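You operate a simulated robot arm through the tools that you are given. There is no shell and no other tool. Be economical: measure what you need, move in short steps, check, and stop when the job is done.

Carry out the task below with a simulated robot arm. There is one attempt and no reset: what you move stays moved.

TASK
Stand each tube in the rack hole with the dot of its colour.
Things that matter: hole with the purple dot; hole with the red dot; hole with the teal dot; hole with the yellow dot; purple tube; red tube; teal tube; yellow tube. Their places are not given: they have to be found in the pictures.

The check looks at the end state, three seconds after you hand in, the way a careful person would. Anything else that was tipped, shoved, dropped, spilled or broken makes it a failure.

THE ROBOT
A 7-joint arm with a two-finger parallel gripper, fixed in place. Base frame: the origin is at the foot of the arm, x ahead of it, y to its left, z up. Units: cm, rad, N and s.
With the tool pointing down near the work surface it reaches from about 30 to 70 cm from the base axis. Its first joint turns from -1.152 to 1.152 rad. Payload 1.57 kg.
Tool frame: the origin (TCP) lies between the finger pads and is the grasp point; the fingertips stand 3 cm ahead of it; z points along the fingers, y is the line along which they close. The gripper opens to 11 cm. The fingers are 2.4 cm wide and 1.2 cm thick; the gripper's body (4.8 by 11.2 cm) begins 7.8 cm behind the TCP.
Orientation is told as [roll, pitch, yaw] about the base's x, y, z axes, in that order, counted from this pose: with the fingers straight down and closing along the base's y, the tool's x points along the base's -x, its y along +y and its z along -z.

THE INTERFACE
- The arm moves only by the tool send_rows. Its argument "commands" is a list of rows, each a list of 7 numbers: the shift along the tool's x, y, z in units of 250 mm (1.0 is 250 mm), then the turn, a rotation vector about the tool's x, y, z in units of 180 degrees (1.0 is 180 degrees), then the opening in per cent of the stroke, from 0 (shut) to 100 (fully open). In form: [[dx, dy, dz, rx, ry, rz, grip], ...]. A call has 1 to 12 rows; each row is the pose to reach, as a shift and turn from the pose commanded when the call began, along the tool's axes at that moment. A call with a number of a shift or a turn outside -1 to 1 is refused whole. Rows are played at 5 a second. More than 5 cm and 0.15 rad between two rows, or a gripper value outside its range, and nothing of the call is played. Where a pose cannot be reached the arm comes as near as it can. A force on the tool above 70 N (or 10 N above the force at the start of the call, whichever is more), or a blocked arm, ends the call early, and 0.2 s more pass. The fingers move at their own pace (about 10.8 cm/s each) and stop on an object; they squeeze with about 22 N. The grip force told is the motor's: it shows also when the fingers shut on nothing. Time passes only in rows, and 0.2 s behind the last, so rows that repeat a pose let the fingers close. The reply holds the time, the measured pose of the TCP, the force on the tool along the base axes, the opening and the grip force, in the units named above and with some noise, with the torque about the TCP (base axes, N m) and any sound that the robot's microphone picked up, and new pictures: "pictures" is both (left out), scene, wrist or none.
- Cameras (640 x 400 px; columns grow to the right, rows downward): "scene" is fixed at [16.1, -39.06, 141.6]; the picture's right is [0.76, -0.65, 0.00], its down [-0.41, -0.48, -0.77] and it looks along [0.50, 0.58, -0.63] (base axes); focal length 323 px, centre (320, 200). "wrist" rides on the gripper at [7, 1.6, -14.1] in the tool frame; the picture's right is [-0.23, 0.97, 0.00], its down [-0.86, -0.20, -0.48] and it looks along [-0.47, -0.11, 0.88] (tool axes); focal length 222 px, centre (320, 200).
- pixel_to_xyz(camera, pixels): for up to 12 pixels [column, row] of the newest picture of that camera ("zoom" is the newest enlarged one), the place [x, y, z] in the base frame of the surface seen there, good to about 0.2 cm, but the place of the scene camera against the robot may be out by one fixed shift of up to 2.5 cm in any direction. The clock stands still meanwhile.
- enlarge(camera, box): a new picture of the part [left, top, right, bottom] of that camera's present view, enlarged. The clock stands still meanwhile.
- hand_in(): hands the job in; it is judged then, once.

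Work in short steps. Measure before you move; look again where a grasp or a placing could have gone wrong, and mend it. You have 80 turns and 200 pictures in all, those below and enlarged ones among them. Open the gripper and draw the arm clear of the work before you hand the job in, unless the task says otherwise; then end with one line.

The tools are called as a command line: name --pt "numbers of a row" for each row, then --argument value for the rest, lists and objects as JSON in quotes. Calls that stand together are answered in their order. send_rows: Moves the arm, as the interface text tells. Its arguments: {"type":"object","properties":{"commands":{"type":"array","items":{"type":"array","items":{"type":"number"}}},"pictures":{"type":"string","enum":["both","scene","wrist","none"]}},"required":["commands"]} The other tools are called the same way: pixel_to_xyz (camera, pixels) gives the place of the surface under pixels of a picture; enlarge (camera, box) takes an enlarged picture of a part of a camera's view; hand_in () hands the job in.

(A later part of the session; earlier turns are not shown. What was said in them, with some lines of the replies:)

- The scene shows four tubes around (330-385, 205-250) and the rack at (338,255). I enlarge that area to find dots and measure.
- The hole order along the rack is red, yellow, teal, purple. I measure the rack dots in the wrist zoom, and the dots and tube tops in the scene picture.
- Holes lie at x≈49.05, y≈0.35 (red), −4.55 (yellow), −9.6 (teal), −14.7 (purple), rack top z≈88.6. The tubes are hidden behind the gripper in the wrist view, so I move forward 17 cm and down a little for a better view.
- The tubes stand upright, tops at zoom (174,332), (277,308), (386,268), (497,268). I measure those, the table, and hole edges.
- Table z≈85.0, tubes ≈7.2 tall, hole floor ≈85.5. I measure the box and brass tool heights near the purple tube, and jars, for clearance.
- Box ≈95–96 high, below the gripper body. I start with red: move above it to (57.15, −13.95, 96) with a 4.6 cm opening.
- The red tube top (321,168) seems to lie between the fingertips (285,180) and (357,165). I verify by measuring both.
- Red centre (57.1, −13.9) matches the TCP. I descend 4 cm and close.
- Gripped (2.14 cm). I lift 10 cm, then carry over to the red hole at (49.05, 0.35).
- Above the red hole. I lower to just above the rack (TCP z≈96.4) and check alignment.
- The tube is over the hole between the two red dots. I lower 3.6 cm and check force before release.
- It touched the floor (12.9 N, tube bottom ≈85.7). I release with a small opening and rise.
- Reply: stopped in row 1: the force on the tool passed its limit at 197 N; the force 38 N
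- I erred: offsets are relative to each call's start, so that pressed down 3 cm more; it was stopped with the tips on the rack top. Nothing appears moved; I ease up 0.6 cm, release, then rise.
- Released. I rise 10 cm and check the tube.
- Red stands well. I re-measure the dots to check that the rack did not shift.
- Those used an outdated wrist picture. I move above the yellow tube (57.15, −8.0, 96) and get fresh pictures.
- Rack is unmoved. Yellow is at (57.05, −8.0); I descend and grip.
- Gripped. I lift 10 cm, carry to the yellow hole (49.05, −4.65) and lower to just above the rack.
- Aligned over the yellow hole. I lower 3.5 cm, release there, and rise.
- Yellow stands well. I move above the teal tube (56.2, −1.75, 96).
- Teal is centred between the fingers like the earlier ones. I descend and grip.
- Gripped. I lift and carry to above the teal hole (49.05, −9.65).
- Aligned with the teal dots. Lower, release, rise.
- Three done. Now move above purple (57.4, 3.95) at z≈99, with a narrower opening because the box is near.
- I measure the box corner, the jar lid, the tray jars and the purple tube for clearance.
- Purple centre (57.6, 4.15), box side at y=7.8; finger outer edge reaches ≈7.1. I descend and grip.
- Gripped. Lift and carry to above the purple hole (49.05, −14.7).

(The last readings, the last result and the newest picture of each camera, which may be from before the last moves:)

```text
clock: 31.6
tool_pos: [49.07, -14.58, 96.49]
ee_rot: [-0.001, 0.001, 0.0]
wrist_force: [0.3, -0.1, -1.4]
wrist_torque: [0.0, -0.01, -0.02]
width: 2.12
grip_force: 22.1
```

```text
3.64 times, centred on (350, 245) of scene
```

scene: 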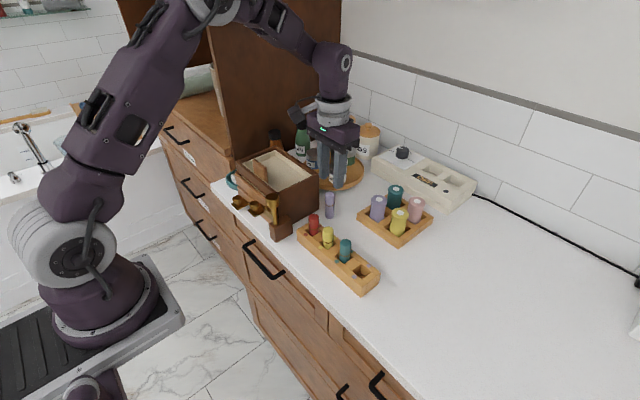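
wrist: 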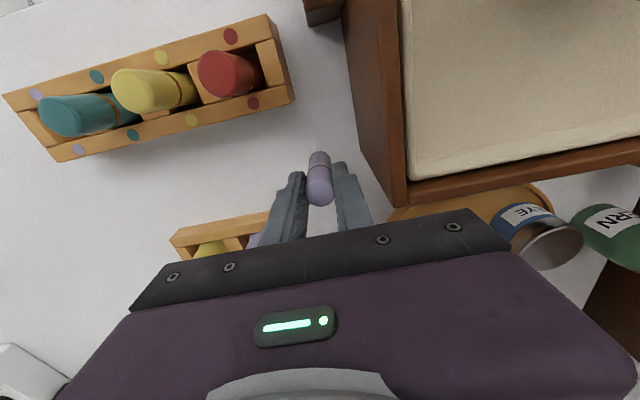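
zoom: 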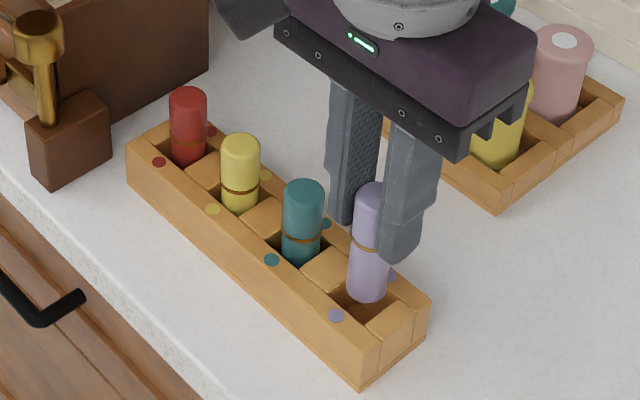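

Aligned with the purple dots (wrist tube tip under dot, as with the others). Lower, release, rise.

send_rows --pt "0 0 0.05 0 0 0 0" --pt "0 0 0.1 0 0 0 0" --pt "0 0 0.14 0 0 0 0" --pt "0 0 0.14 0 0 0 0" --pt "0 0 0.14 0 0 0 32" --pt "0 0 0.14 0 0 0 32" --pt "0 0 0.14 0 0 0 32" --pt "0 0 0.04 0 0 0 32" --pt "0 0 -0.08 0 0 0 32" --pt "0 0 -0.24 0 0 0 32" --pt "0 0 -0.4 0 0 0 32" --pt "0 0 -0.55 0 0 0 32" --pictures "both"

enlarge --camera "scene" --box '[260, 180, 420, 300]'

enlarge --camera "wrist" --box '[240, 60, 440, 200]'

```text
clock: 34.2
tool_pos: [49.09, -14.66, 110.33]
ee_rot: [-0.002, 0.002, -0.001]
wrist_force: [0.6, -0.3, -0.1]
wrist_torque: [-0.01, -0.03, 0.02]
width: 3.52
grip_force: 0.0
```

scene: 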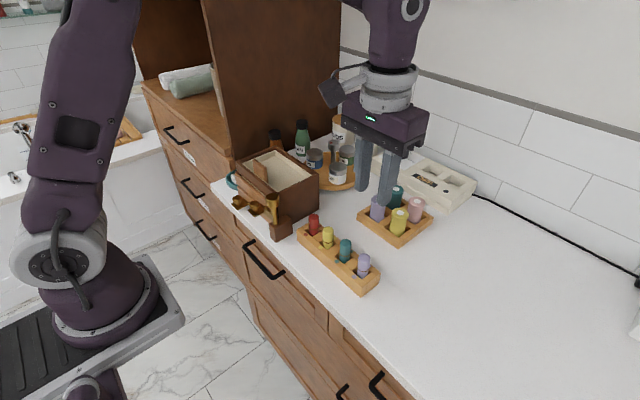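
wrist: 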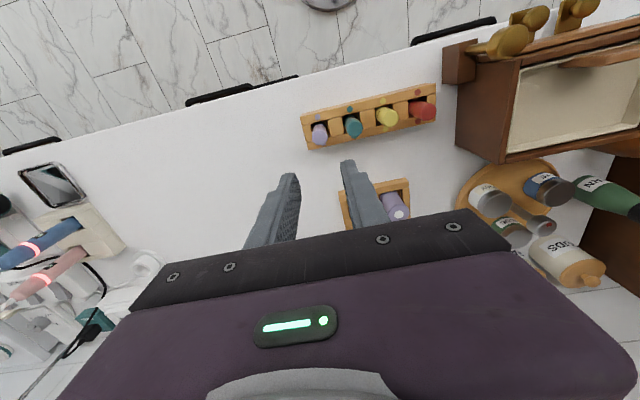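

```text
3.33 times, centred on (340, 240) of scene
```

zoom: 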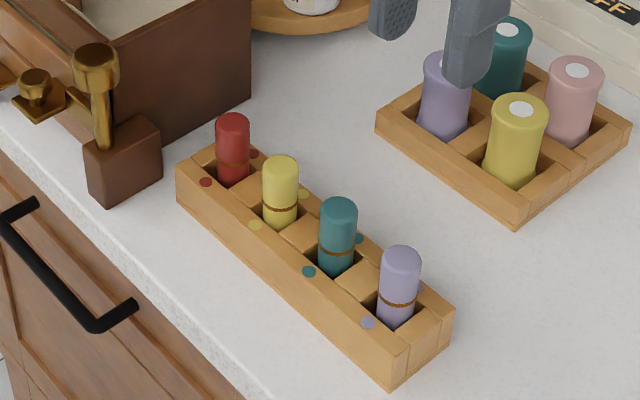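

```text
2.86 times, centred on (340, 130) of wrist
```

zoom: 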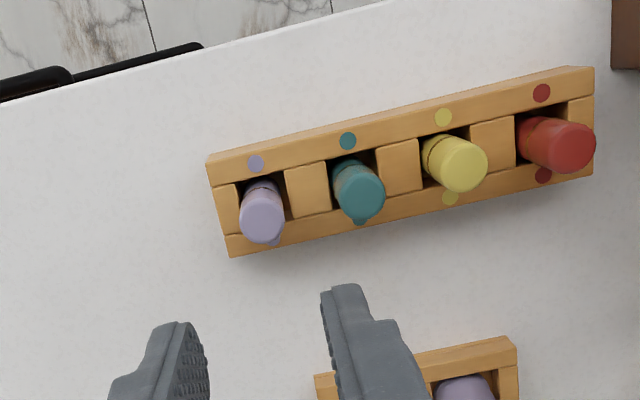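

All four stand in their holes. I check the tops' heights and positions for leaning.

pixel_to_xyz --camera "zoom" --pixels '[[262, 222], [363, 200], [463, 173], [574, 146]]'

```text
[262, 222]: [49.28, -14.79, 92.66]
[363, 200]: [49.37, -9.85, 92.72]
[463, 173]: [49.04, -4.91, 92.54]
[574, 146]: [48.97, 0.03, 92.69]
```

Tops are all at z≈92.6–92.7 and centred, so the tubes stand upright; the arm is clear and the gripper open. I hand in.

hand_in

```text
The job is handed in.
```

All four tubes stand upright in the rack holes with their colour's dots, and I handed the job in. While placing the red tube I sent one wrong offset that pushed the gripper down onto the rack (197 N before it stopped). When I measured again afterwards the rack had not moved, and I saw no damage.
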